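You operate a simulated robot arm through the tools that you are given. There is no shell and no other tool.

You run a simulated robot arm. Do the job below in one go: nothing can be reset, and whatever is moved stays where it is left.

TASK
Turn the current to 2, switch the control cabinet off and put the card from the rest in its drawer.
Fine: shut the drawer again.

Only the result counts: the job must be done as asked and must still hold three seconds after the hand-in. Knocking over, shifting, dropping, spilling or breaking anything else fails it.

THE ROBOT
A 7-joint arm with a two-finger parallel gripper, fixed in place. Base frame: the origin is on the floor under the middle of its stand, x ahead of it, y to its left, z up. Readings come in mm, degrees, newtons and seconds.
With the tool pointing down near the work surface it reaches from about 100 to 620 mm from the base axis. Its first joint turns from -66.0 to 66.0 degrees. Payload 1.57 kg.
The TCP is the grasp point between the finger pads, 30 mm short of the fingertips. In the tool frame z runs along the fingers and y along their closing line. The gripper opens to 80 mm. The fingers are 17 mm wide and 12 mm thick; the gripper's body (40 by 82 mm) begins 80 mm behind the TCP.
Orientation is that of the tool frame in the base frame, as [roll, pitch, yaw] about the fixed x, y, z axes, in that order (R = Rz(yaw) Ry(pitch) Rx(roll)). With the fingers straight down and closing along the base's y, the tool's x points along the base's -x, its y along +y and its z along -z.

THE INTERFACE
- The arm moves only by the tool arm_command. Its argument "increments" is a list that holds one entry, the list of rows, each a list of 6 numbers: the shift along the base's x, y, z in cm, then the turn, a rotation vector about the base's x, y, z in degrees. In form: [[[tx, ty, tz, rx, ry, rz], ...]]. A call has 1 to 20 rows; each row is the pose to reach, as a shift and turn from the pose commanded when the call began. "hand" is the opening, from 0 (shut) to 1 (fully open), set as the call begins (left out, the last holds). Each row takes 0.2 s and may step no farther than 50 mm and 8.6 degrees from the row before; otherwise, or with a gripper value out of range, the whole call is refused. Where a pose cannot be reached the arm comes as near as it can. A force on the tool above 40 N (or 10 N above the force at the start of the call, whichever is more), or a blocked arm, ends the call early, and 0.2 s more pass. The fingers move at their own pace (about 72 mm/s each) and stop on an object; they squeeze with about 35 N. The grip force told is the motor's: it shows also when the fingers shut on nothing. Time passes only in rows, and 0.2 s behind the last, so rows that repeat a pose let the fingers close. The reply holds the time, the measured pose of the TCP, the force on the tool along the base axes, the opening and the grip force, in the units named above and with some noise, with the torque about the TCP (base axes, N m) and any sound that the robot's microphone picked up.
- Cameras (640 x 400 px; columns grow to the right, rows downward): "scene" is fixed at [73.7, 458.7, 1410.5]; the picture's right is [-0.50, -0.86, 0.00], its down [-0.60, 0.35, -0.72] and it looks along [0.62, -0.36, -0.69] (base axes); focal length 214 px, centre (320, 200). "wrist" rides on the gripper at [72, -7, -122] in the tool frame; the picture's right is [0.09, 1.00, 0.00], its down [-0.84, 0.08, -0.54] and it looks along [-0.54, 0.05, 0.84] (tool axes); focal length 238 px, centre (320, 200). There is no depth. A picture from a camera that has moved, and an enlarged one, comes with that camera's place and axes in the base frame and with its lens.
- camera(camera): a new picture of that camera. It takes no simulated time.
- close_up(camera, box): a new picture of the part [left, top, right, bottom] of that camera's present view, enlarged. It takes no simulated time.
- close_job(): hands the job in; it is judged then, once.

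Nothing tells you positions but the pictures and the camera data. Unless the task says otherwise, let go and move clear before handing in.

The tools are called after "Emit:" as a command line: name --argument value ..., lists and objects as JSON in quotes. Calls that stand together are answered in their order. arm_command: Moves the arm, as the interface text tells. Its arguments: {"type":"object","properties":{"increments":{"type":"array"},"hand":{"type":"number"}},"required":["increments"]} The other tools are called the same way: camera (camera) takes a picture; close_up (camera, box) takes an enlarged picture of a part of a camera's view; close_job () hands the job in.

At the start:

```text
time: 0.0
tool_pos: [311.1, 64.6, 1297.4]
ee_rot: [-180.0, 0.0, -180.0]
force: [0.3, 0.5, 0.5]
wrist_torque: [0.02, 0.02, -0.04]
finger_gap: 80.0
finger_force: 0.1
```

scene: 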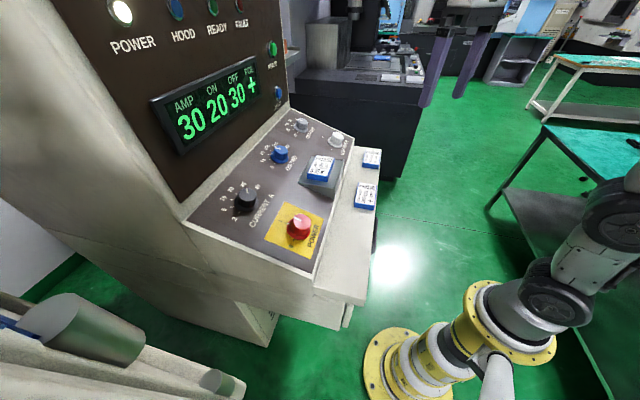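
wrist: 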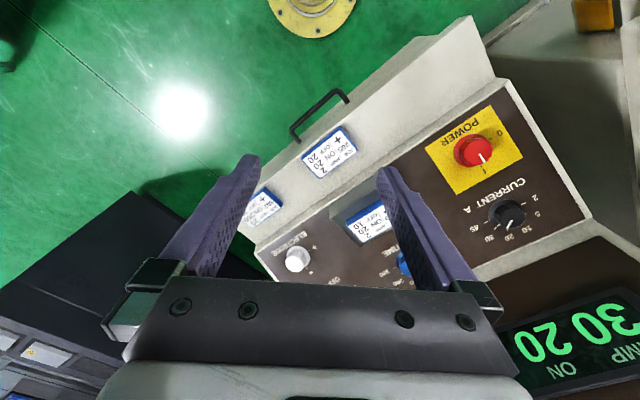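

I see a slanted control panel with a current knob, a red power rotary switch, a card on a rest, two cards on a ledge and a drawer with a handle. I'll take enlarged pictures before moving.

Emit:
close_up --camera "scene" --box '[180, 100, 400, 240]'

Emit:
close_up --camera "scene" --box '[200, 160, 360, 260]'

Emit:
close_up --camera "wrist" --box '[400, 80, 600, 260]'

Emit:
close_up --camera "wrist" --box '[240, 60, 440, 280]'

Emit:
close_up --camera "scene" --box '[220, 220, 400, 340]'

```text
2.86 times, centred on (290, 170) of scene
camera zoom: at [73.7, 458.7, 1410.5], right [-0.5, -0.86, 0.0], down [-0.6, 0.35, -0.72], along [0.62, -0.36, -0.69], focal length 613 px, centre (406, 286)
```

zoom: 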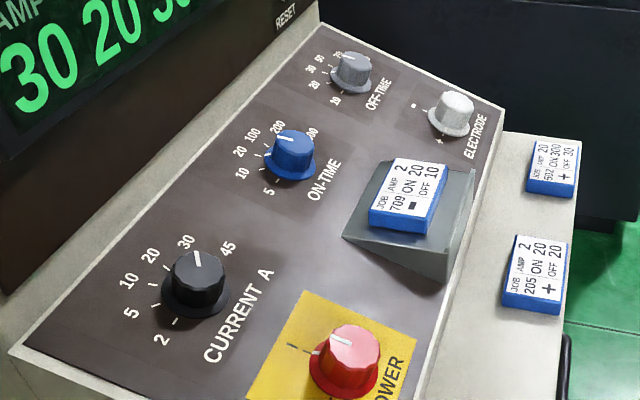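

```text
4.00 times, centred on (280, 210) of scene
camera zoom: at [73.7, 458.7, 1410.5], right [-0.5, -0.86, 0.0], down [-0.6, 0.35, -0.72], along [0.62, -0.36, -0.69], focal length 858 px, centre (480, 160)
```

zoom: 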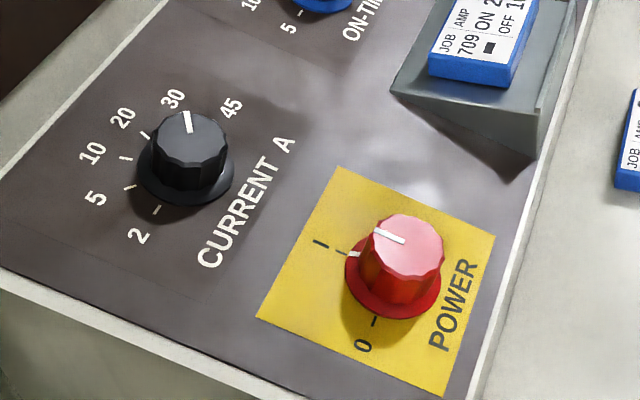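

```text
2.22 times, centred on (500, 170) of wrist
camera zoom: at [238.9, 57.2, 1420.6], right [-0.09, 1.0, 0.0], down [0.84, 0.08, 0.54], along [0.54, 0.05, -0.84], focal length 530 px, centre (-80, 267)
```

zoom: 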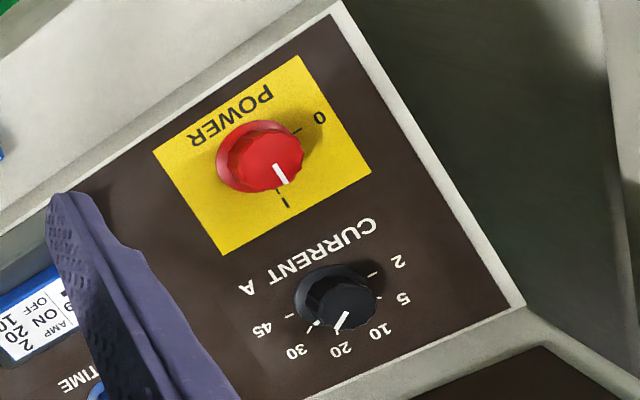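

```text
1.82 times, centred on (340, 170) of wrist
camera zoom: at [238.9, 57.2, 1420.6], right [-0.09, 1.0, 0.0], down [0.84, 0.08, 0.54], along [0.54, 0.05, -0.84], focal length 433 px, centre (284, 254)
```

zoom: 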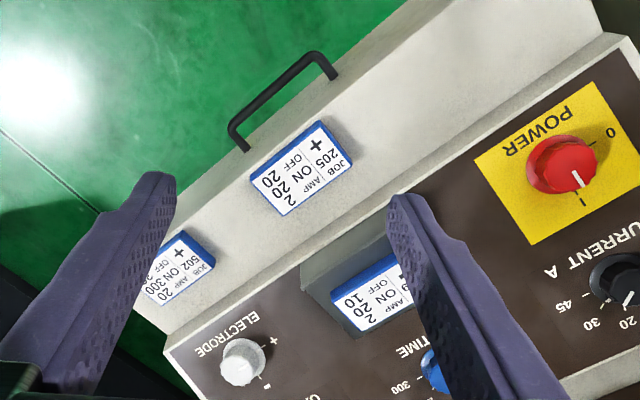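

```text
3.33 times, centred on (310, 280) of scene
camera zoom: at [73.7, 458.7, 1410.5], right [-0.5, -0.86, 0.0], down [-0.6, 0.35, -0.72], along [0.62, -0.36, -0.69], focal length 715 px, centre (353, -67)
```

zoom: 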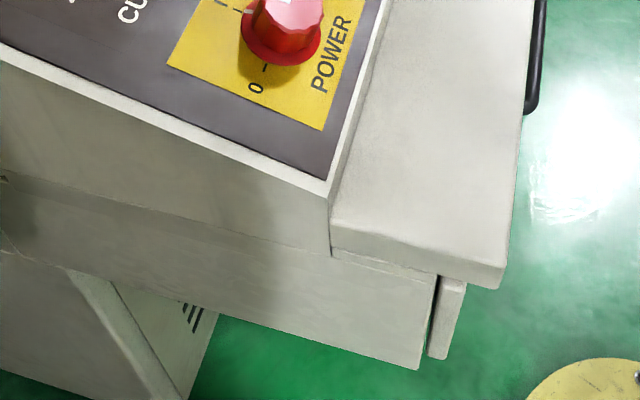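

The panel slopes about 20° up and away from the robot, running diagonally (its right is about [0.71, -0.71, 0]). Power sits near [376, 347, 1010]. I'll move the wrist camera over the panel for a better look.

Emit:
arm_command --increments '[[[0.3, 3.5, -0.5, 0, 0, 7.5], [0.6, 7.0, -1.0, 0, 0, 15], [0.9, 10.5, -2.0, 0, 0, 22.5], [1.2, 14.0, -3.0, 0, 0, 30], [1.5, 17.5, -4.0, 0, 0, 37.5], [1.5, 20.0, -5.0, 0, 0, 45], [1.5, 20.0, -5.0, 0, 0, 45]]]'

Emit:
camera --camera "wrist"

Emit:
camera --camera "scene"

```text
time: 1.6
tool_pos: [327.3, 267.2, 1248.0]
ee_rot: [-179.9, -0.1, -135.0]
force: [-0.2, 0.4, 0.0]
wrist_torque: [-0.01, 0.02, -0.04]
finger_gap: 79.9
finger_force: 0.0
```

```text
taken
camera wrist: at [281.2, 209.8, 1370.2], right [-0.77, 0.64, 0.0], down [0.54, 0.65, 0.54], along [0.35, 0.42, -0.84], focal length 238 px, centre (320, 200)
```

wrist: 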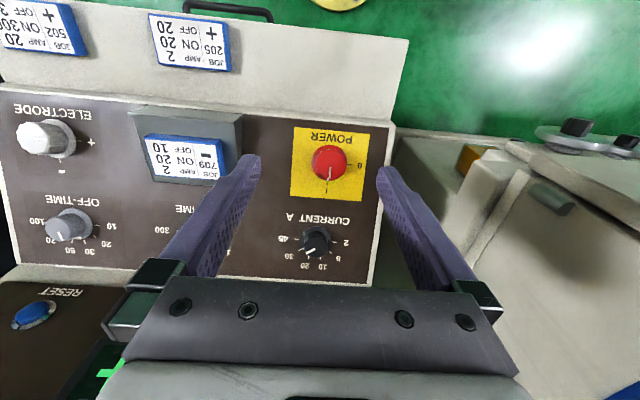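

```text
taken
```

scene: 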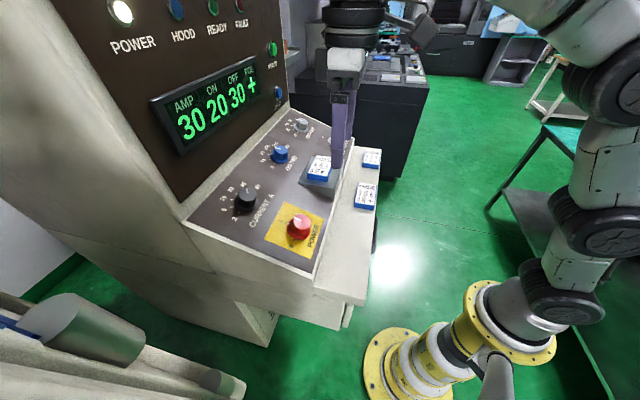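

The panel is now nearly square-on in the wrist view. I'll enlarge the knobs, the card and rest, and the handle.

Emit:
close_up --camera "wrist" --box '[270, 110, 400, 290]'

Emit:
close_up --camera "wrist" --box '[110, 90, 260, 200]'

Emit:
close_up --camera "wrist" --box '[100, 0, 420, 130]'

Emit:
close_up --camera "scene" --box '[290, 130, 390, 230]'

```text
2.22 times, centred on (335, 200) of wrist
camera zoom: at [281.2, 209.8, 1370.2], right [-0.77, 0.64, 0.0], down [0.54, 0.65, 0.54], along [0.35, 0.42, -0.84], focal length 530 px, centre (287, 200)
```

zoom: 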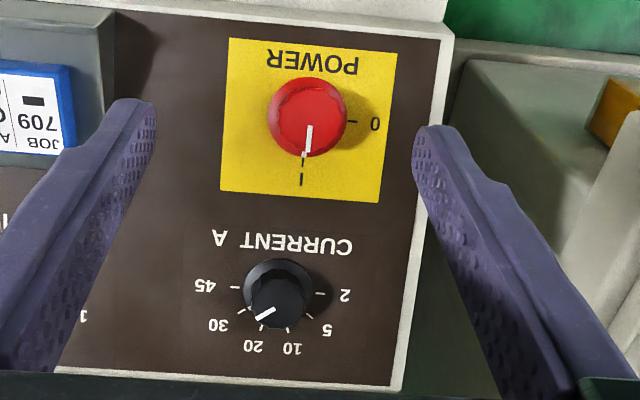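

```text
3.64 times, centred on (185, 145) of wrist
camera zoom: at [281.2, 209.8, 1370.2], right [-0.77, 0.64, 0.0], down [0.54, 0.65, 0.54], along [0.35, 0.42, -0.84], focal length 867 px, centre (811, 400)
```

zoom: 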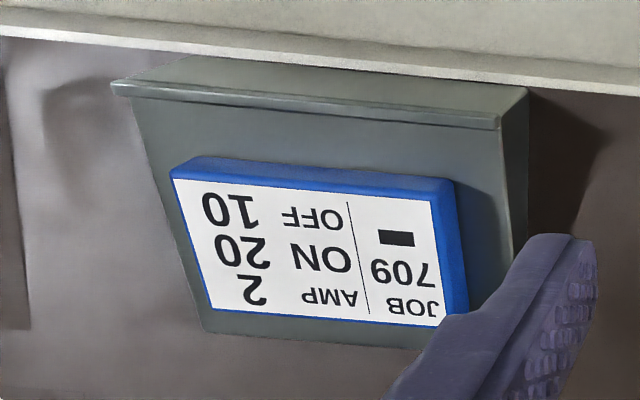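

```text
2.00 times, centred on (260, 65) of wrist
camera zoom: at [281.2, 209.8, 1370.2], right [-0.77, 0.64, 0.0], down [0.54, 0.65, 0.54], along [0.35, 0.42, -0.84], focal length 477 px, centre (440, 470)
```

zoom: 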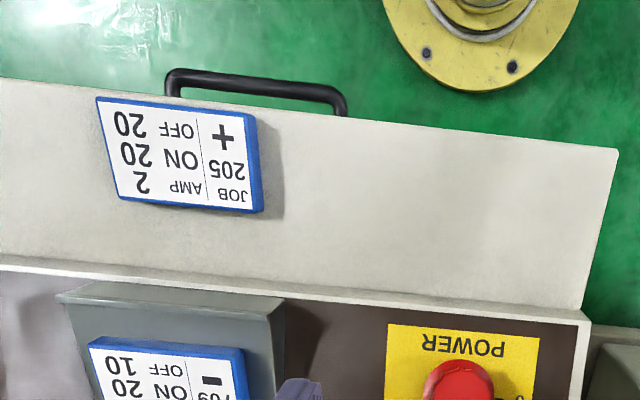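

```text
4.00 times, centred on (340, 180) of scene
camera zoom: at [73.6, 458.8, 1410.5], right [-0.5, -0.86, 0.0], down [-0.6, 0.35, -0.72], along [0.62, -0.36, -0.69], focal length 858 px, centre (240, 280)
```

zoom: 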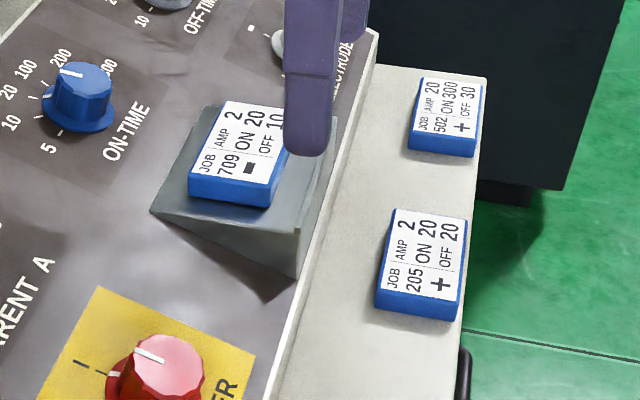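

Panel slope is about 20°. Current knob is near [471, 425, 1056] at 30, and 2 lies about 144° counter-clockwise from there. Power "0" is 90° counter-clockwise from "1". I'll hover square-on above the current knob.

Emit:
arm_command --increments '[[[2.3, 2.6, -0.5, 2.83, -2.83, 0], [4.7, 5.3, -2.0, 5.66, -5.66, 0], [7.0, 7.9, -4.0, 8.49, -8.49, 0], [9.4, 10.6, -6.5, 11.31, -11.31, 0], [11.7, 13.2, -8.9, 14.14, -14.14, 0], [11.7, 13.2, -8.9, 14.14, -14.14, 0]]]'

Emit:
camera --camera "wrist"

Emit:
camera --camera "scene"

```text
time: 3.0
tool_pos: [440.7, 398.9, 1158.9]
ee_rot: [180.0, 20.1, -135.0]
force: [0.8, 0.5, 0.0]
wrist_torque: [0.0, 0.02, 0.03]
finger_gap: 79.9
finger_force: 0.0
```

```text
taken
camera wrist: at [368.8, 314.9, 1249.3], right [-0.77, 0.64, -0.03], down [0.37, 0.48, 0.8], along [0.53, 0.6, -0.6], focal length 238 px, centre (320, 200)
```

wrist: 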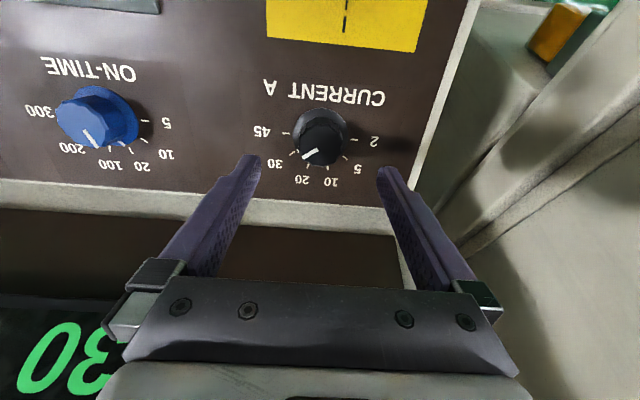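

```text
taken
```

scene: 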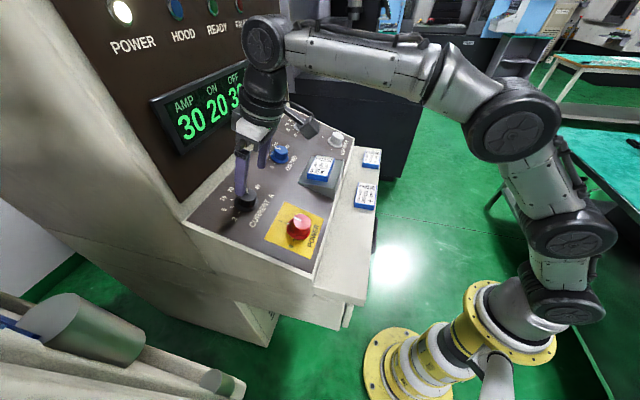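

I'm over the current knob, square to the panel. I'll enlarge to fix its centre, height and pointer.

Emit:
close_up --camera "wrist" --box '[250, 80, 410, 200]'

Emit:
close_up --camera "scene" --box '[200, 140, 300, 220]'

```text
3.33 times, centred on (330, 140) of wrist
camera zoom: at [368.8, 314.9, 1249.3], right [-0.77, 0.64, -0.03], down [0.37, 0.48, 0.8], along [0.53, 0.6, -0.6], focal length 794 px, centre (287, 400)
```

zoom: 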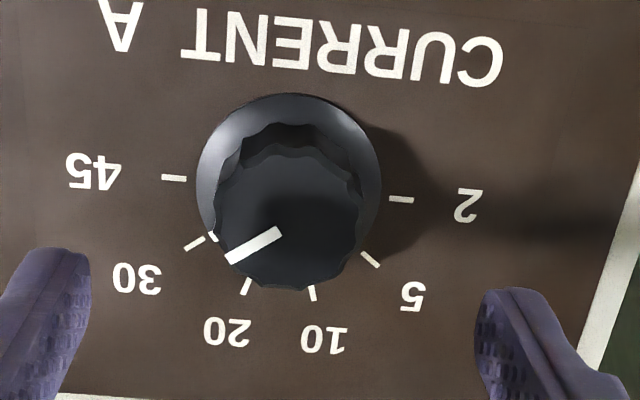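

```text
5.00 times, centred on (250, 180) of scene
camera zoom: at [73.7, 458.7, 1410.5], right [-0.5, -0.86, 0.0], down [-0.6, 0.35, -0.72], along [0.62, -0.36, -0.69], focal length 1072 px, centre (670, 300)
```

zoom: 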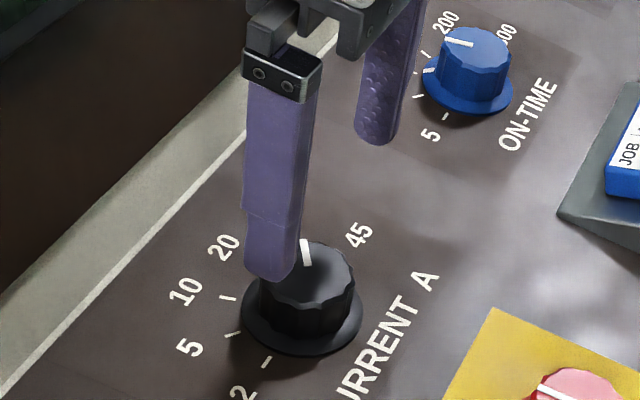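

Ticks are 36° apart; pointer is exactly at 30, knob is about 40 mm wide and 27 mm tall at panel coordinates already under the tool. I'll turn the hand 72° clockwise first, so the 144° turn is centred.

Emit:
arm_command --increments '[[[0.02, 0.02, 0.01, 1.934, 1.934, -7.518], [0.04, 0.04, 0.02, 3.868, 3.868, -15.036], [0.06, 0.06, 0.03, 5.802, 5.802, -22.554], [0.08, 0.08, 0.04, 7.736, 7.736, -30.072], [0.1, 0.1, 0.05, 9.67, 9.67, -37.59], [0.12, 0.12, 0.06, 11.604, 11.604, -45.108], [0.14, 0.14, 0.07, 13.538, 13.538, -52.626], [0.16, 0.16, 0.08, 15.472, 15.472, -60.144], [0.17, 0.17, 0.09, 17.41, 17.41, -67.66], [0.17, 0.17, 0.09, 17.41, 17.41, -67.66], [0.17, 0.17, 0.09, 17.41, 17.41, -67.66]]]'

Emit:
camera --camera "wrist"

Emit:
close_up --camera "scene" --box '[200, 100, 360, 220]'

```text
time: 5.4
tool_pos: [444.4, 398.5, 1160.4]
ee_rot: [160.9, 6.1, 151.9]
force: [-0.3, -0.1, 0.9]
wrist_torque: [0.0, 0.02, 0.01]
finger_gap: 80.0
finger_force: 0.0
```

```text
taken
camera wrist: at [349.2, 395.6, 1265.3], right [0.33, 0.89, 0.31], down [0.64, -0.46, 0.62], along [0.7, -0.01, -0.72], focal length 238 px, centre (320, 200)
```

wrist: 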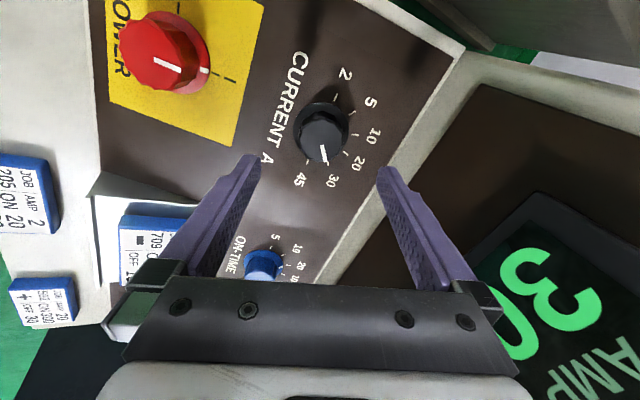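

```text
3.33 times, centred on (280, 160) of scene
camera zoom: at [73.7, 458.7, 1410.5], right [-0.5, -0.86, 0.0], down [-0.6, 0.35, -0.72], along [0.62, -0.36, -0.69], focal length 715 px, centre (453, 333)
```

zoom: 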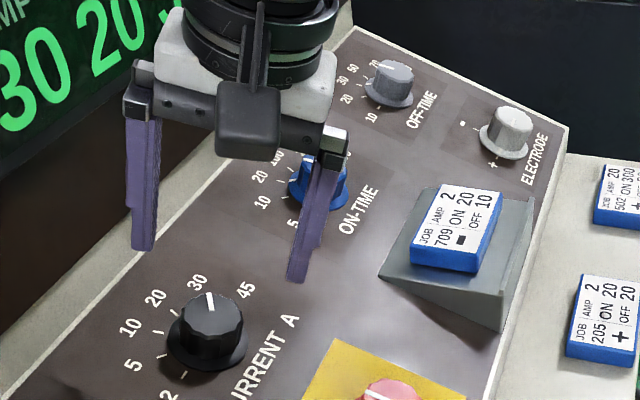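

The hand turned freely. I'll check the knob centre once more from this angle before going down.

Emit:
close_up --camera "wrist" --box '[250, 60, 410, 200]'

```text
2.86 times, centred on (330, 130) of wrist
camera zoom: at [349.2, 395.6, 1265.3], right [0.33, 0.89, 0.31], down [0.64, -0.46, 0.62], along [0.7, -0.01, -0.72], focal length 681 px, centre (291, 400)
```

zoom: 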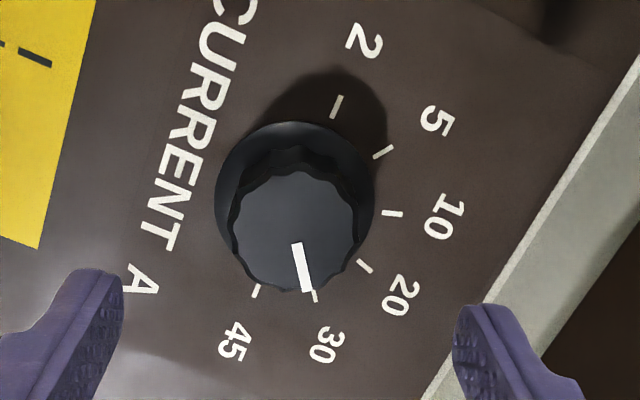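

The knob is centred within about 1 mm. I'm descending along the panel normal until the fingertips straddle it, about 11 mm above the panel.

Emit:
arm_command --increments '[[[0.4, 0.44, -1.65, 0, 0, 0], [0.81, 0.87, -3.29, 0, 0, 0], [1.14, 1.22, -4.61, 0, 0, 0], [1.38, 1.48, -5.55, 0, 0, 0], [1.54, 1.65, -6.2, 0, 0, 0], [1.63, 1.75, -6.58, 0, 0, 0], [1.63, 1.75, -6.58, 0, 0, 0]]]'

Emit:
close_up --camera "scene" --box '[200, 150, 300, 230]'

Emit:
camera --camera "wrist"

```text
time: 7.0
tool_pos: [460.7, 417.1, 1094.0]
ee_rot: [160.9, 6.0, 152.0]
force: [0.1, 0.6, -0.4]
wrist_torque: [0.0, 0.01, 0.02]
finger_gap: 80.1
finger_force: 0.0
```

```text
5.00 times, centred on (250, 190) of scene
camera zoom: at [73.7, 458.7, 1410.5], right [-0.5, -0.86, 0.0], down [-0.6, 0.35, -0.72], along [0.62, -0.36, -0.69], focal length 1072 px, centre (670, 250)
```

zoom: 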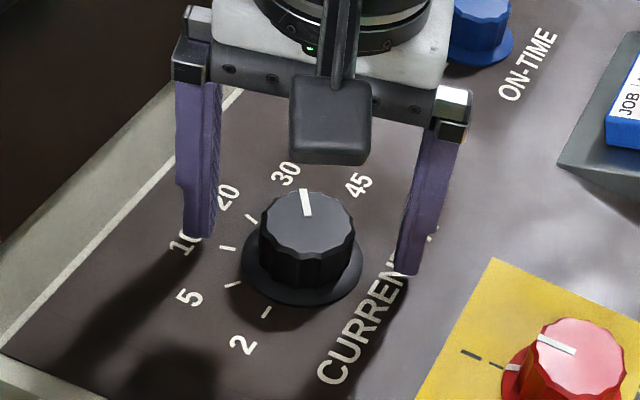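

```text
taken
camera wrist: at [365.9, 413.6, 1199.4], right [0.33, 0.89, 0.31], down [0.64, -0.46, 0.62], along [0.7, -0.01, -0.72], focal length 238 px, centre (320, 200)
```

wrist: 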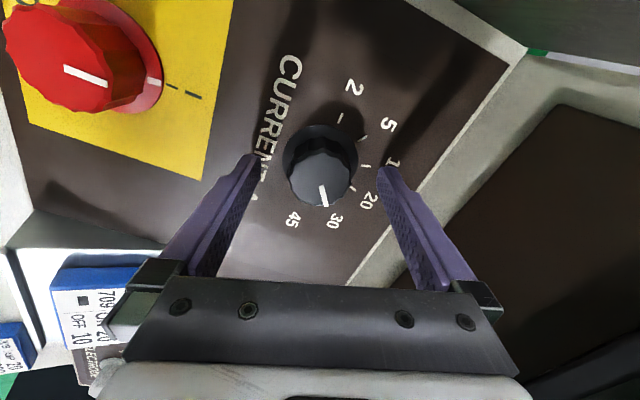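

The fingers straddle the knob with tips just above the panel. Closing the grip.

Emit:
arm_command --increments '[[[0, 0, 0, 0, 0, 0], [0, 0, 0, 0, 0, 0], [0, 0, 0, 0, 0, 0], [0, 0, 0, 0, 0, 0]]]' --hand 0

Emit:
close_up --camera "scene" --box '[200, 150, 300, 230]'

```text
time: 8.0
tool_pos: [461.4, 415.4, 1093.9]
ee_rot: [160.8, 6.1, 152.0]
force: [-2.3, -3.3, -1.5]
wrist_torque: [0.27, -0.28, -0.02]
finger_gap: 39.6
finger_force: 44.8
```

```text
5.00 times, centred on (250, 190) of scene
camera zoom: at [73.6, 458.7, 1410.5], right [-0.5, -0.86, 0.0], down [-0.6, 0.35, -0.72], along [0.62, -0.36, -0.69], focal length 1072 px, centre (670, 250)
```

zoom: 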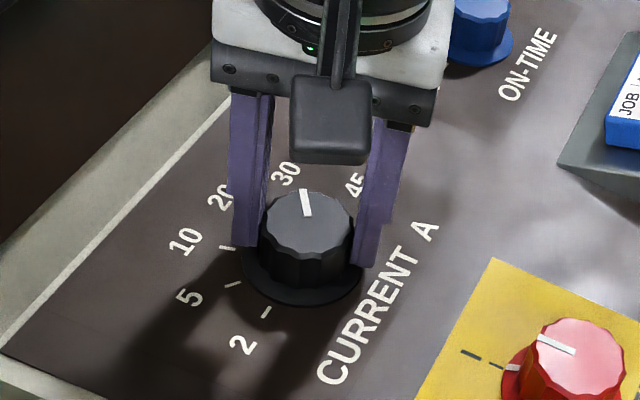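

The knob is gripped at 39.6 mm. I'll turn it counter-clockwise 72° first and check.

Emit:
arm_command --increments '[[[0, 0, 0, -1.934, -1.934, 7.518], [0, 0, 0, -3.868, -3.868, 15.036], [0, 0, 0, -5.802, -5.802, 22.554], [0, 0, 0, -7.736, -7.736, 30.072], [0, 0, 0, -9.67, -9.67, 37.59], [0, 0, 0, -11.604, -11.604, 45.108], [0, 0, 0, -13.538, -13.538, 52.626], [0, 0, 0, -15.472, -15.472, 60.144], [0, 0, 0, -17.41, -17.41, 67.66], [0, 0, 0, -17.41, -17.41, 67.66]]]'

Emit:
camera --camera "scene"

Emit:
close_up --camera "scene" --box '[200, 150, 300, 230]'

```text
time: 10.2
tool_pos: [460.3, 418.1, 1094.0]
ee_rot: [180.0, 20.3, -134.8]
force: [4.4, 22.6, -4.1]
wrist_torque: [0.77, -0.92, -0.06]
finger_gap: 39.7
finger_force: 45.3
```

```text
taken
```

scene: 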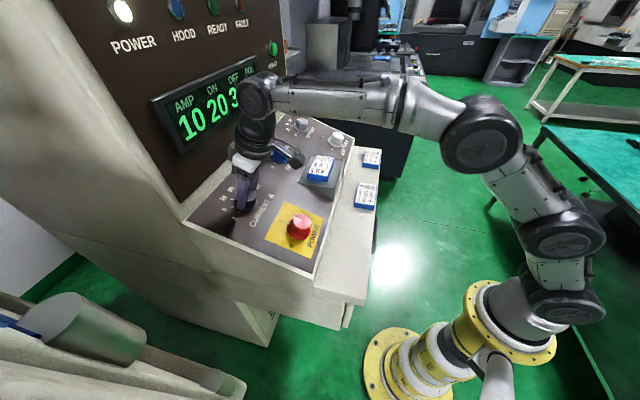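

```text
5.00 times, centred on (250, 190) of scene
camera zoom: at [73.8, 459.5, 1410.2], right [-0.5, -0.86, 0.0], down [-0.6, 0.35, -0.72], along [0.62, -0.36, -0.69], focal length 1072 px, centre (670, 250)
```

zoom: 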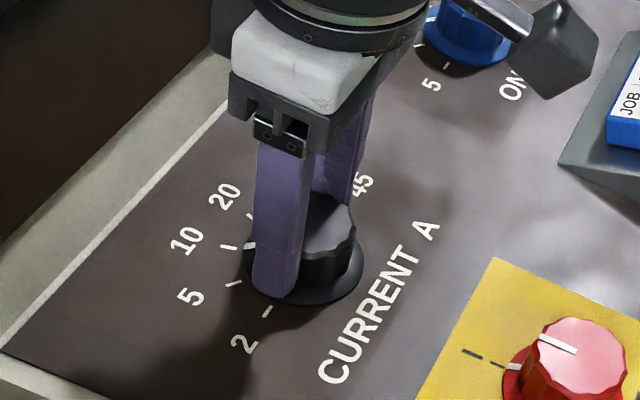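

The display now reads AMP 10, as expected halfway. I'll ease the side force with a small shift and turn the remaining 72°.

Emit:
arm_command --increments '[[[0, 0.08, 0, 0, 0, 0], [0, 0.08, 0, -1.934, -1.934, 7.518], [0, 0.08, 0, -3.868, -3.868, 15.036], [0, 0.08, 0, -5.802, -5.802, 22.554], [0, 0.08, 0, -7.736, -7.736, 30.072], [0, 0.08, 0, -9.67, -9.67, 37.59], [0, 0.08, 0, -11.604, -11.604, 45.108], [0, 0.08, 0, -13.538, -13.538, 52.626], [0, 0.08, 0, -15.472, -15.472, 60.144], [0, 0.08, 0, -17.41, -17.41, 67.66], [0, 0.08, 0, -17.41, -17.41, 67.66]]]'

Emit:
camera --camera "scene"

Emit:
close_up --camera "scene" --box '[200, 150, 300, 230]'

```text
time: 12.6
tool_pos: [459.3, 419.0, 1093.9]
ee_rot: [-161.0, 6.2, -61.8]
force: [-19.0, 10.7, 1.5]
wrist_torque: [0.07, 0.01, -0.37]
finger_gap: 39.6
finger_force: 44.8
```

```text
taken
```

scene: 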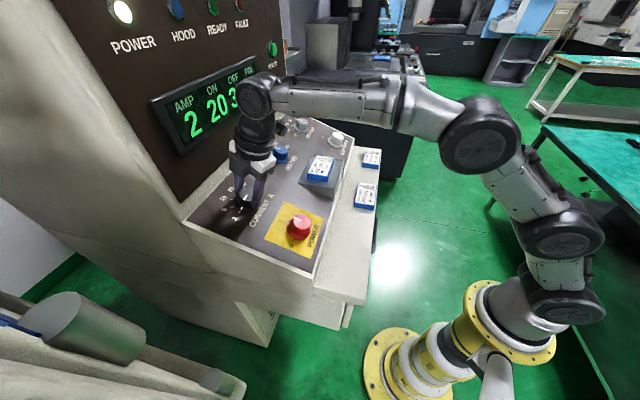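

```text
5.00 times, centred on (250, 190) of scene
camera zoom: at [73.0, 459.0, 1410.4], right [-0.5, -0.86, 0.0], down [-0.6, 0.35, -0.72], along [0.62, -0.36, -0.69], focal length 1072 px, centre (670, 250)
```

zoom: 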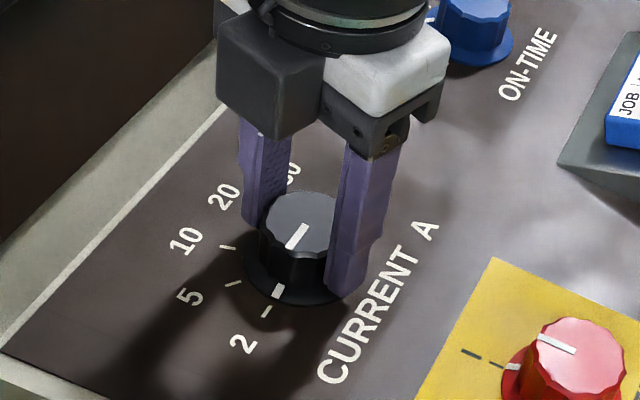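

The display reads AMP 2 and the pointer lines up with the 2 tick. I'll open the fingers and back off along the normal.

Emit:
arm_command --increments '[[[0, 0, 0, 0, 0, 0], [0, 0, 0, 0, 0, 0], [0, 0, 0, 0, 0, 0], [0, 0, 0, 0, 0, 0]]]' --hand 1

Emit:
arm_command --increments '[[[-0.24, -0.24, 0.94, 0, 0, 0], [-0.73, -0.73, 2.82, 0, 0, 0], [-1.45, -1.45, 5.64, 0, 0, 0], [-2.18, -2.18, 8.46, 0, 0, 0], [-2.18, -2.18, 8.46, 0, 0, 0]]]'

Emit:
camera --camera "scene"

Emit:
camera --camera "wrist"

Emit:
close_up --camera "scene" --box '[140, 80, 300, 220]'

```text
time: 13.6
tool_pos: [461.0, 417.8, 1094.1]
ee_rot: [-160.9, 6.2, -61.9]
force: [-0.3, 0.1, 0.7]
wrist_torque: [0.0, 0.0, -0.02]
finger_gap: 79.6
finger_force: 0.0
```

```text
time: 14.8
tool_pos: [439.7, 393.1, 1180.0]
ee_rot: [-161.0, 6.1, -62.0]
force: [0.5, 0.2, -0.3]
wrist_torque: [-0.02, -0.01, 0.01]
finger_gap: 80.1
finger_force: 0.0
```

```text
taken
```

scene: 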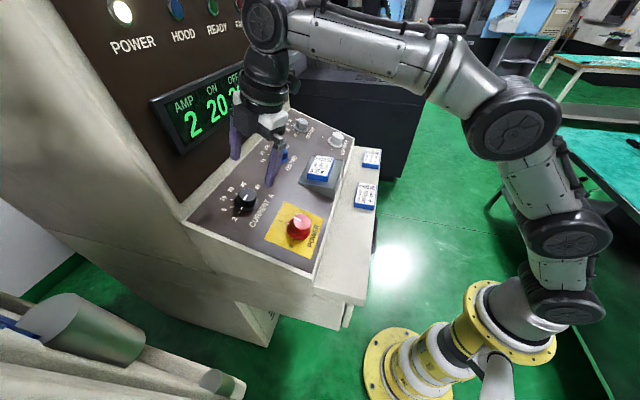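

```text
taken
camera wrist: at [448.6, 302.5, 1288.6], right [-0.8, -0.49, -0.33], down [-0.59, 0.57, 0.57], along [-0.09, 0.66, -0.75], focal length 238 px, centre (320, 200)
```

wrist: 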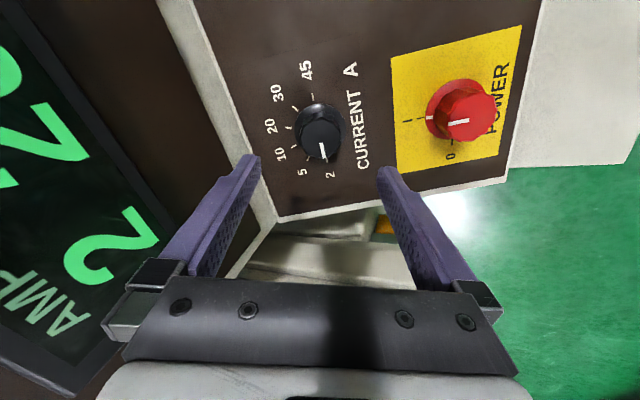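

```text
2.86 times, centred on (220, 150) of scene
camera zoom: at [73.6, 458.7, 1410.5], right [-0.5, -0.86, 0.0], down [-0.6, 0.35, -0.72], along [0.62, -0.36, -0.69], focal length 613 px, centre (606, 343)
```

zoom: 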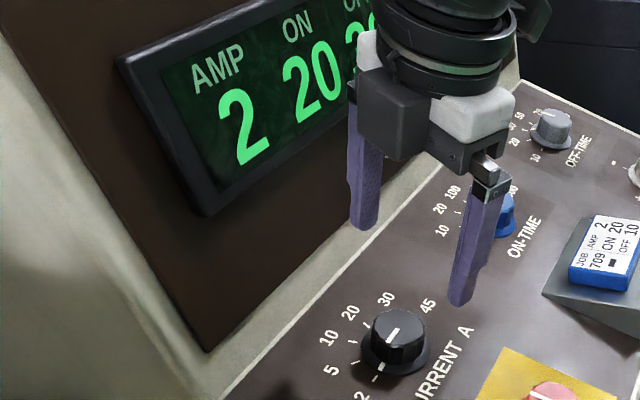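

Current is set to 2 and holds after release. Next is the red power knob near [372, 343, 1009]: I'll hover over it and turn the hand back 90° so the switch turn ends at this angle.

Emit:
arm_command --increments '[[[-0.78, -0.66, -0.3, 1.8135, 1.8135, -7.048], [-1.57, -1.32, -0.6, 3.627, 3.627, -14.096], [-2.35, -1.97, -1.2, 5.4405, 5.4405, -21.144], [-3.13, -2.63, -1.8, 7.254, 7.254, -28.192], [-3.91, -3.29, -2.4, 9.0675, 9.0675, -35.24], [-4.7, -3.95, -3.0, 10.881, 10.881, -42.288], [-5.48, -4.6, -3.6, 12.6945, 12.6945, -49.336], [-6.26, -5.26, -4.2, 14.508, 14.508, -56.384], [-7.04, -5.92, -4.9, 16.3215, 16.3215, -63.432], [-7.83, -6.58, -5.5, 18.135, 18.135, -70.48], [-8.61, -7.23, -6.1, 19.9485, 19.9485, -77.528], [-9.39, -7.89, -6.57, 21.762, 21.762, -84.576], [-9.39, -7.89, -6.57, 21.762, 21.762, -84.576]]]'

Emit:
camera --camera "wrist"

Emit:
close_up --camera "wrist" --box '[240, 60, 400, 200]'

Emit:
camera --camera "scene"

```text
time: 17.6
tool_pos: [344.2, 316.3, 1112.2]
ee_rot: [173.4, 19.0, -154.2]
force: [0.7, 1.2, 0.6]
wrist_torque: [-0.02, 0.01, 0.02]
finger_gap: 79.7
finger_force: 0.0
```

```text
taken
camera wrist: at [256.2, 250.2, 1204.1], right [-0.54, 0.84, 0.08], down [0.55, 0.28, 0.79], along [0.64, 0.47, -0.61], focal length 238 px, centre (320, 200)
```

wrist: 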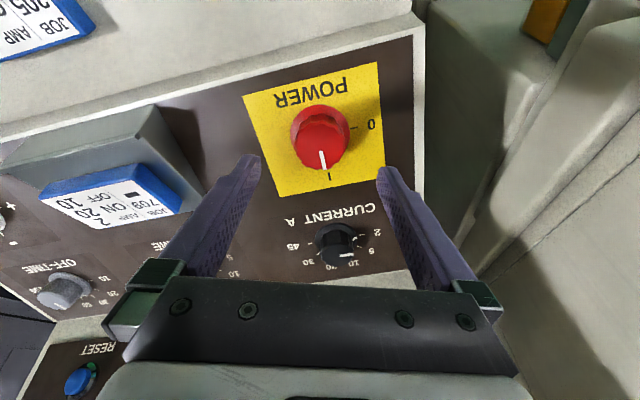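

```text
2.86 times, centred on (320, 130) of wrist
camera zoom: at [256.2, 250.2, 1204.1], right [-0.54, 0.84, 0.08], down [0.55, 0.28, 0.79], along [0.64, 0.47, -0.61], focal length 681 px, centre (320, 400)
```

zoom: 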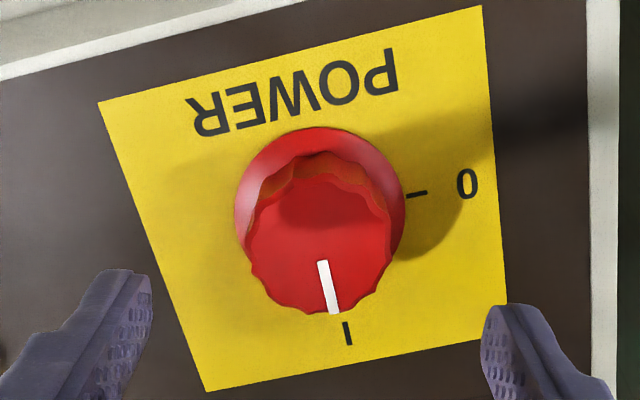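

```text
taken
```

scene: 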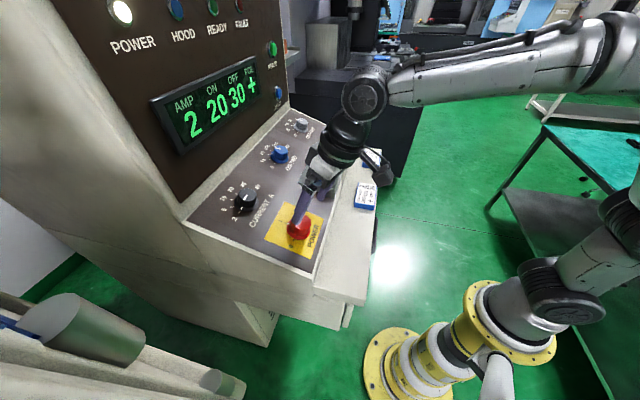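

Cabinet still on, hand hovers over power within 2 mm; pointer at "I", "0" is 90° counter-clockwise. Descending to straddle the knob.

Emit:
arm_command --increments '[[[0.2, 0.03, 0.06, 0, 0, 0], [0.6, 0.43, -1.5, 0, 0, 0], [1.0, 0.83, -3.05, 0, 0, 0], [1.35, 1.18, -4.4, 0, 0, 0], [1.6, 1.43, -5.4, 0, 0, 0], [1.78, 1.61, -6.05, 0, 0, 0], [1.87, 1.7, -6.42, 0, 0, 0], [1.87, 1.7, -6.42, 0, 0, 0]]]'

Emit:
close_up --camera "scene" --box '[250, 180, 350, 260]'

Emit:
camera --camera "wrist"

```text
time: 19.4
tool_pos: [363.1, 332.4, 1048.5]
ee_rot: [173.6, 19.0, -154.1]
force: [0.0, 0.1, -0.1]
wrist_torque: [-0.02, -0.02, -0.02]
finger_gap: 80.4
finger_force: 0.1
```

```text
5.00 times, centred on (300, 220) of scene
camera zoom: at [73.7, 458.7, 1410.5], right [-0.5, -0.86, 0.0], down [-0.6, 0.35, -0.72], along [0.62, -0.36, -0.69], focal length 1072 px, centre (420, 100)
```

zoom: 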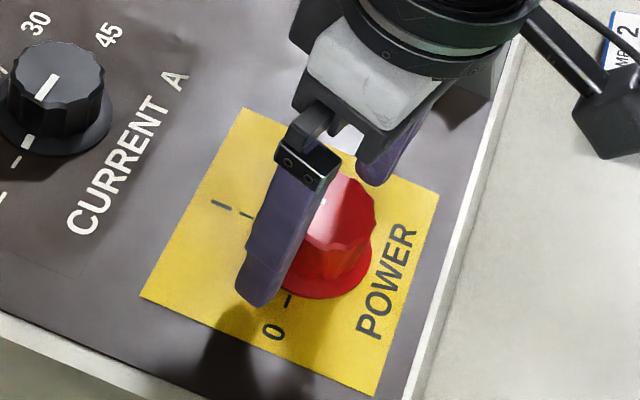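

```text
taken
camera wrist: at [276.0, 267.1, 1140.1], right [-0.54, 0.84, 0.08], down [0.54, 0.28, 0.79], along [0.64, 0.47, -0.61], focal length 238 px, centre (320, 200)
```

wrist: 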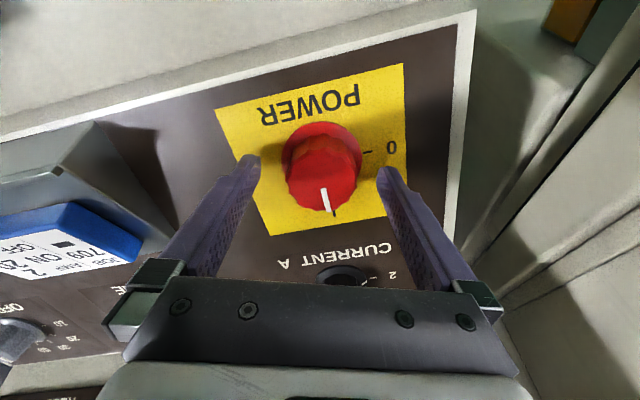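

The fingers straddle the red knob. Closing the grip.

Emit:
arm_command --increments '[[[0, 0, 0, 0, 0, 0], [0, 0, 0, 0, 0, 0], [0, 0, 0, 0, 0, 0], [0, 0, 0, 0, 0, 0]]]' --hand 0

```text
time: 20.4
tool_pos: [362.9, 335.0, 1049.2]
ee_rot: [173.5, 19.0, -154.0]
force: [-4.9, 10.8, -0.9]
wrist_torque: [-0.1, -0.15, -0.08]
finger_gap: 44.1
finger_force: 45.5
```

It's gripped at 44 mm. Turning 90° counter-clockwise to "0".

Emit:
arm_command --increments '[[[-0.04, 0.04, 0, 0, 0, 0], [-0.04, 0.04, 0, -1.8135, -1.8135, 7.048], [-0.04, 0.04, 0, -3.627, -3.627, 14.096], [-0.04, 0.04, 0, -5.4405, -5.4405, 21.144], [-0.04, 0.04, 0, -7.254, -7.254, 28.192], [-0.04, 0.04, 0, -9.0675, -9.0675, 35.24], [-0.04, 0.04, 0, -10.881, -10.881, 42.288], [-0.04, 0.04, 0, -12.6945, -12.6945, 49.336], [-0.04, 0.04, 0, -14.508, -14.508, 56.384], [-0.04, 0.04, 0, -16.3215, -16.3215, 63.432], [-0.04, 0.04, 0, -18.135, -18.135, 70.48], [-0.04, 0.04, 0, -19.9485, -19.9485, 77.528], [-0.04, 0.04, 0, -21.762, -21.762, 84.576], [-0.04, 0.04, 0, -21.762, -21.762, 84.576]]]'

Emit:
camera --camera "scene"

Emit:
close_up --camera "scene" --box '[250, 180, 350, 260]'

```text
time: 23.4
tool_pos: [360.6, 335.2, 1048.3]
ee_rot: [-161.2, 6.3, -62.0]
force: [-33.7, 5.4, 9.5]
wrist_torque: [0.14, 0.04, -0.43]
finger_gap: 43.5
finger_force: 44.7
```

```text
taken
```

scene: 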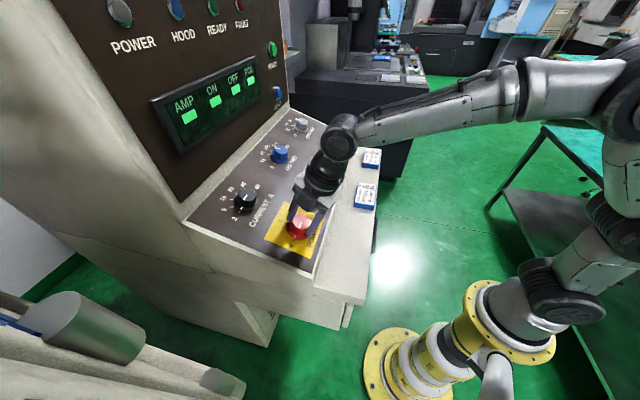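

```text
5.00 times, centred on (300, 220) of scene
camera zoom: at [72.5, 458.8, 1410.5], right [-0.5, -0.86, 0.0], down [-0.6, 0.35, -0.72], along [0.62, -0.36, -0.69], focal length 1072 px, centre (420, 100)
```

zoom: 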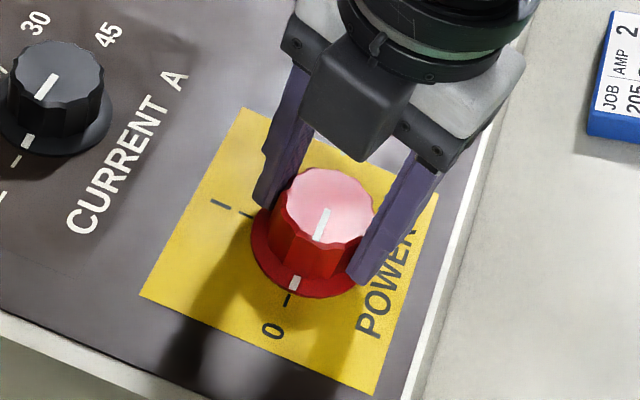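

The POWER lamp went dark, the display is blank and the pointer lines up with "0". Release and back off.

Emit:
arm_command --increments '[[[0, 0, 0, 0, 0, 0], [0, 0, 0, 0, 0, 0], [0, 0, 0, 0, 0, 0], [0, 0, 0, 0, 0, 0]]]' --hand 1

Emit:
arm_command --increments '[[[-0.24, -0.24, 0.94, 0, 0, 0], [-0.73, -0.73, 2.82, 0, 0, 0], [-1.45, -1.45, 5.64, 0, 0, 0], [-2.42, -2.42, 9.4, 0, 0, 0], [-2.9, -2.9, 11.28, 0, 0, 0], [-2.9, -2.9, 11.28, 0, 0, 0]]]'

Emit:
camera --camera "scene"

Emit:
close_up --camera "scene" --box '[220, 160, 360, 260]'

Emit:
camera --camera "wrist"

```text
time: 24.4
tool_pos: [363.7, 333.4, 1048.8]
ee_rot: [-160.9, 6.0, -62.1]
force: [-0.4, 0.1, 0.1]
wrist_torque: [-0.01, 0.0, 0.01]
finger_gap: 80.0
finger_force: 0.1
```

```text
time: 25.8
tool_pos: [332.4, 305.2, 1163.0]
ee_rot: [-160.9, 6.1, -62.0]
force: [-0.3, 1.0, 0.2]
wrist_torque: [-0.01, 0.01, 0.01]
finger_gap: 79.9
finger_force: 0.0
```

```text
taken
```

scene: 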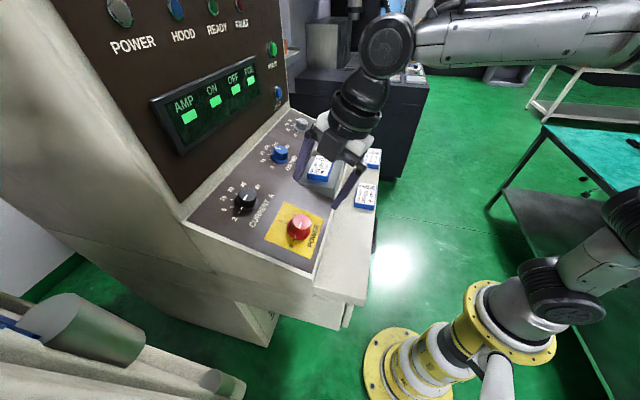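

```text
4.00 times, centred on (290, 210) of scene
camera zoom: at [73.6, 458.7, 1410.5], right [-0.5, -0.86, 0.0], down [-0.6, 0.35, -0.72], along [0.62, -0.36, -0.69], focal length 858 px, centre (440, 160)
```

zoom: 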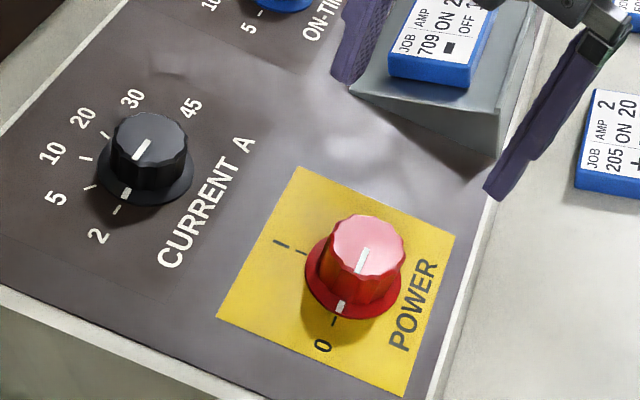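

```text
taken
camera wrist: at [343.4, 214.7, 1272.6], right [-0.8, -0.49, -0.33], down [-0.59, 0.57, 0.57], along [-0.09, 0.66, -0.75], focal length 238 px, centre (320, 200)
```

wrist: 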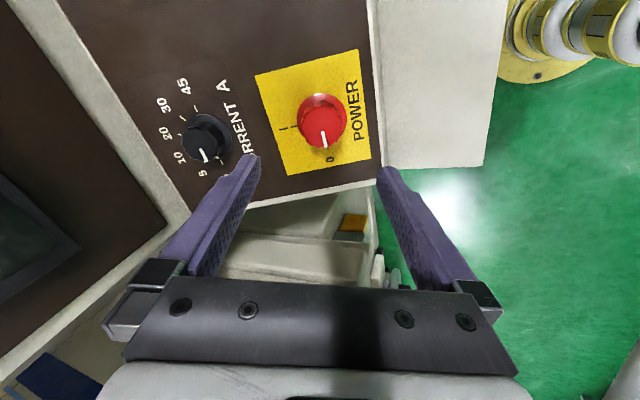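

Both settings hold: current at 2, power at 0 and lamp off. Now I'll pull back over the robot side and straighten the hand to look at the drawer.

Emit:
arm_command --increments '[[[-0.54, -2.83, 0.3, 1.934, 1.934, -7.518], [-1.09, -5.67, 0.3, 3.868, 3.868, -15.036], [-1.63, -8.5, 0.3, 5.802, 5.802, -22.554], [-2.18, -11.33, 0.3, 7.736, 7.736, -30.072], [-2.72, -14.17, 0.3, 9.67, 9.67, -37.59], [-3.27, -17.0, 0.3, 11.604, 11.604, -45.108], [-3.81, -19.83, 0.3, 13.538, 13.538, -52.626], [-4.36, -22.67, 0.3, 15.472, 15.472, -60.144], [-4.9, -25.5, 0.3, 17.41, 17.41, -67.66], [-4.9, -25.5, 0.3, 17.41, 17.41, -67.66]]]'

Emit:
camera --camera "wrist"

Emit:
camera --camera "scene"

```text
time: 28.0
tool_pos: [283.7, 50.0, 1164.2]
ee_rot: [179.9, 20.0, -135.1]
force: [1.0, 1.0, 0.1]
wrist_torque: [0.0, -0.01, -0.01]
finger_gap: 79.9
finger_force: 0.1
```

```text
taken
camera wrist: at [211.6, -33.2, 1255.6], right [-0.76, 0.64, -0.03], down [0.37, 0.48, 0.8], along [0.53, 0.6, -0.6], focal length 238 px, centre (320, 200)
```

wrist: 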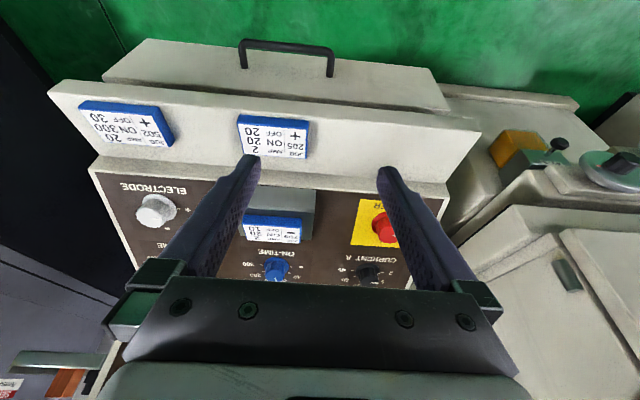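

```text
taken
```

scene: 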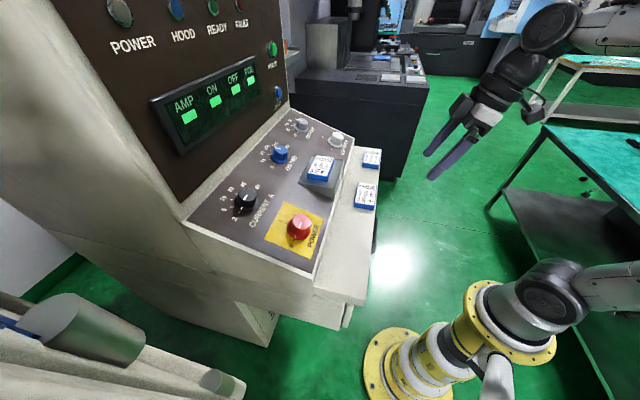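

Now the drawer front with its handle is visible below the ledge. I'll enlarge it to measure.

Emit:
close_up --camera "wrist" --box '[200, 20, 360, 120]'

Emit:
close_up --camera "wrist" --box '[220, 100, 360, 260]'

Emit:
close_up --camera "wrist" --box '[340, 40, 500, 200]'

Emit:
close_up --camera "wrist" --box '[30, 20, 250, 160]'

```text
4.00 times, centred on (280, 70) of wrist
camera zoom: at [211.6, -33.2, 1255.6], right [-0.76, 0.64, -0.03], down [0.37, 0.48, 0.8], along [0.53, 0.6, -0.6], focal length 953 px, centre (480, 720)
```

zoom: 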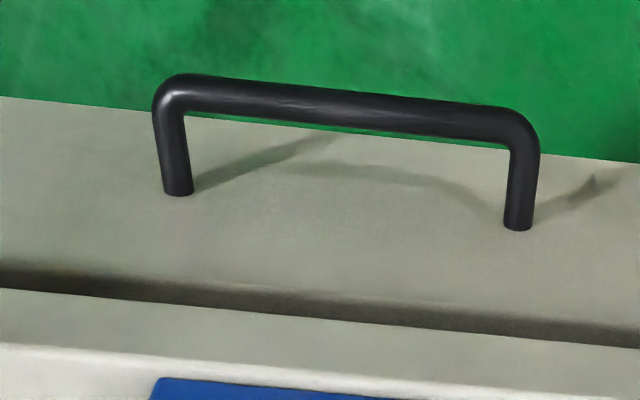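

```text
2.50 times, centred on (290, 180) of wrist
camera zoom: at [211.6, -33.2, 1255.6], right [-0.76, 0.64, -0.03], down [0.37, 0.48, 0.8], along [0.53, 0.6, -0.6], focal length 596 px, centre (395, 250)
```

zoom: 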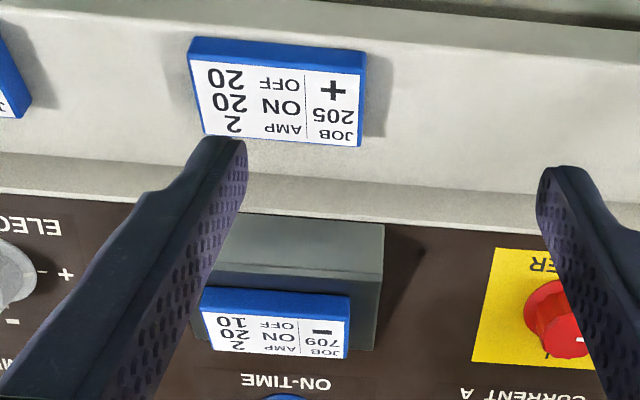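

```text
2.50 times, centred on (420, 120) of wrist
camera zoom: at [211.6, -33.2, 1255.6], right [-0.76, 0.64, -0.03], down [0.37, 0.48, 0.8], along [0.53, 0.6, -0.6], focal length 596 px, centre (70, 400)
```

zoom: 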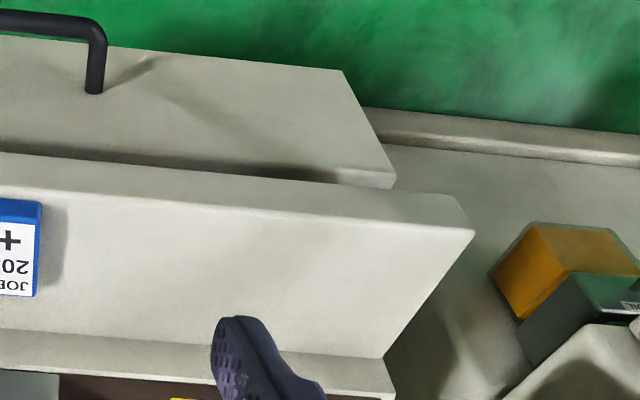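

```text
2.86 times, centred on (140, 90) of wrist
camera zoom: at [211.6, -33.2, 1255.6], right [-0.76, 0.64, -0.03], down [0.37, 0.48, 0.8], along [0.53, 0.6, -0.6], focal length 681 px, centre (834, 514)
```

zoom: 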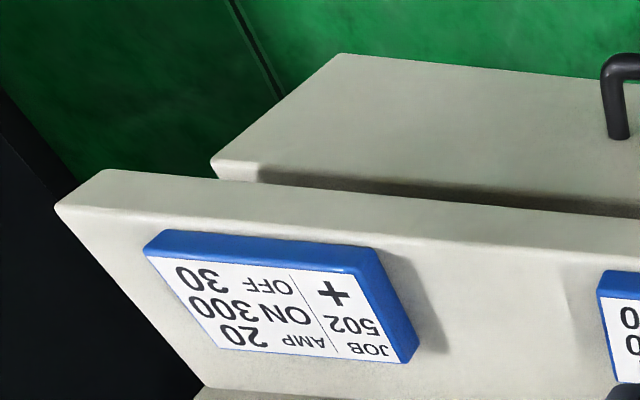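

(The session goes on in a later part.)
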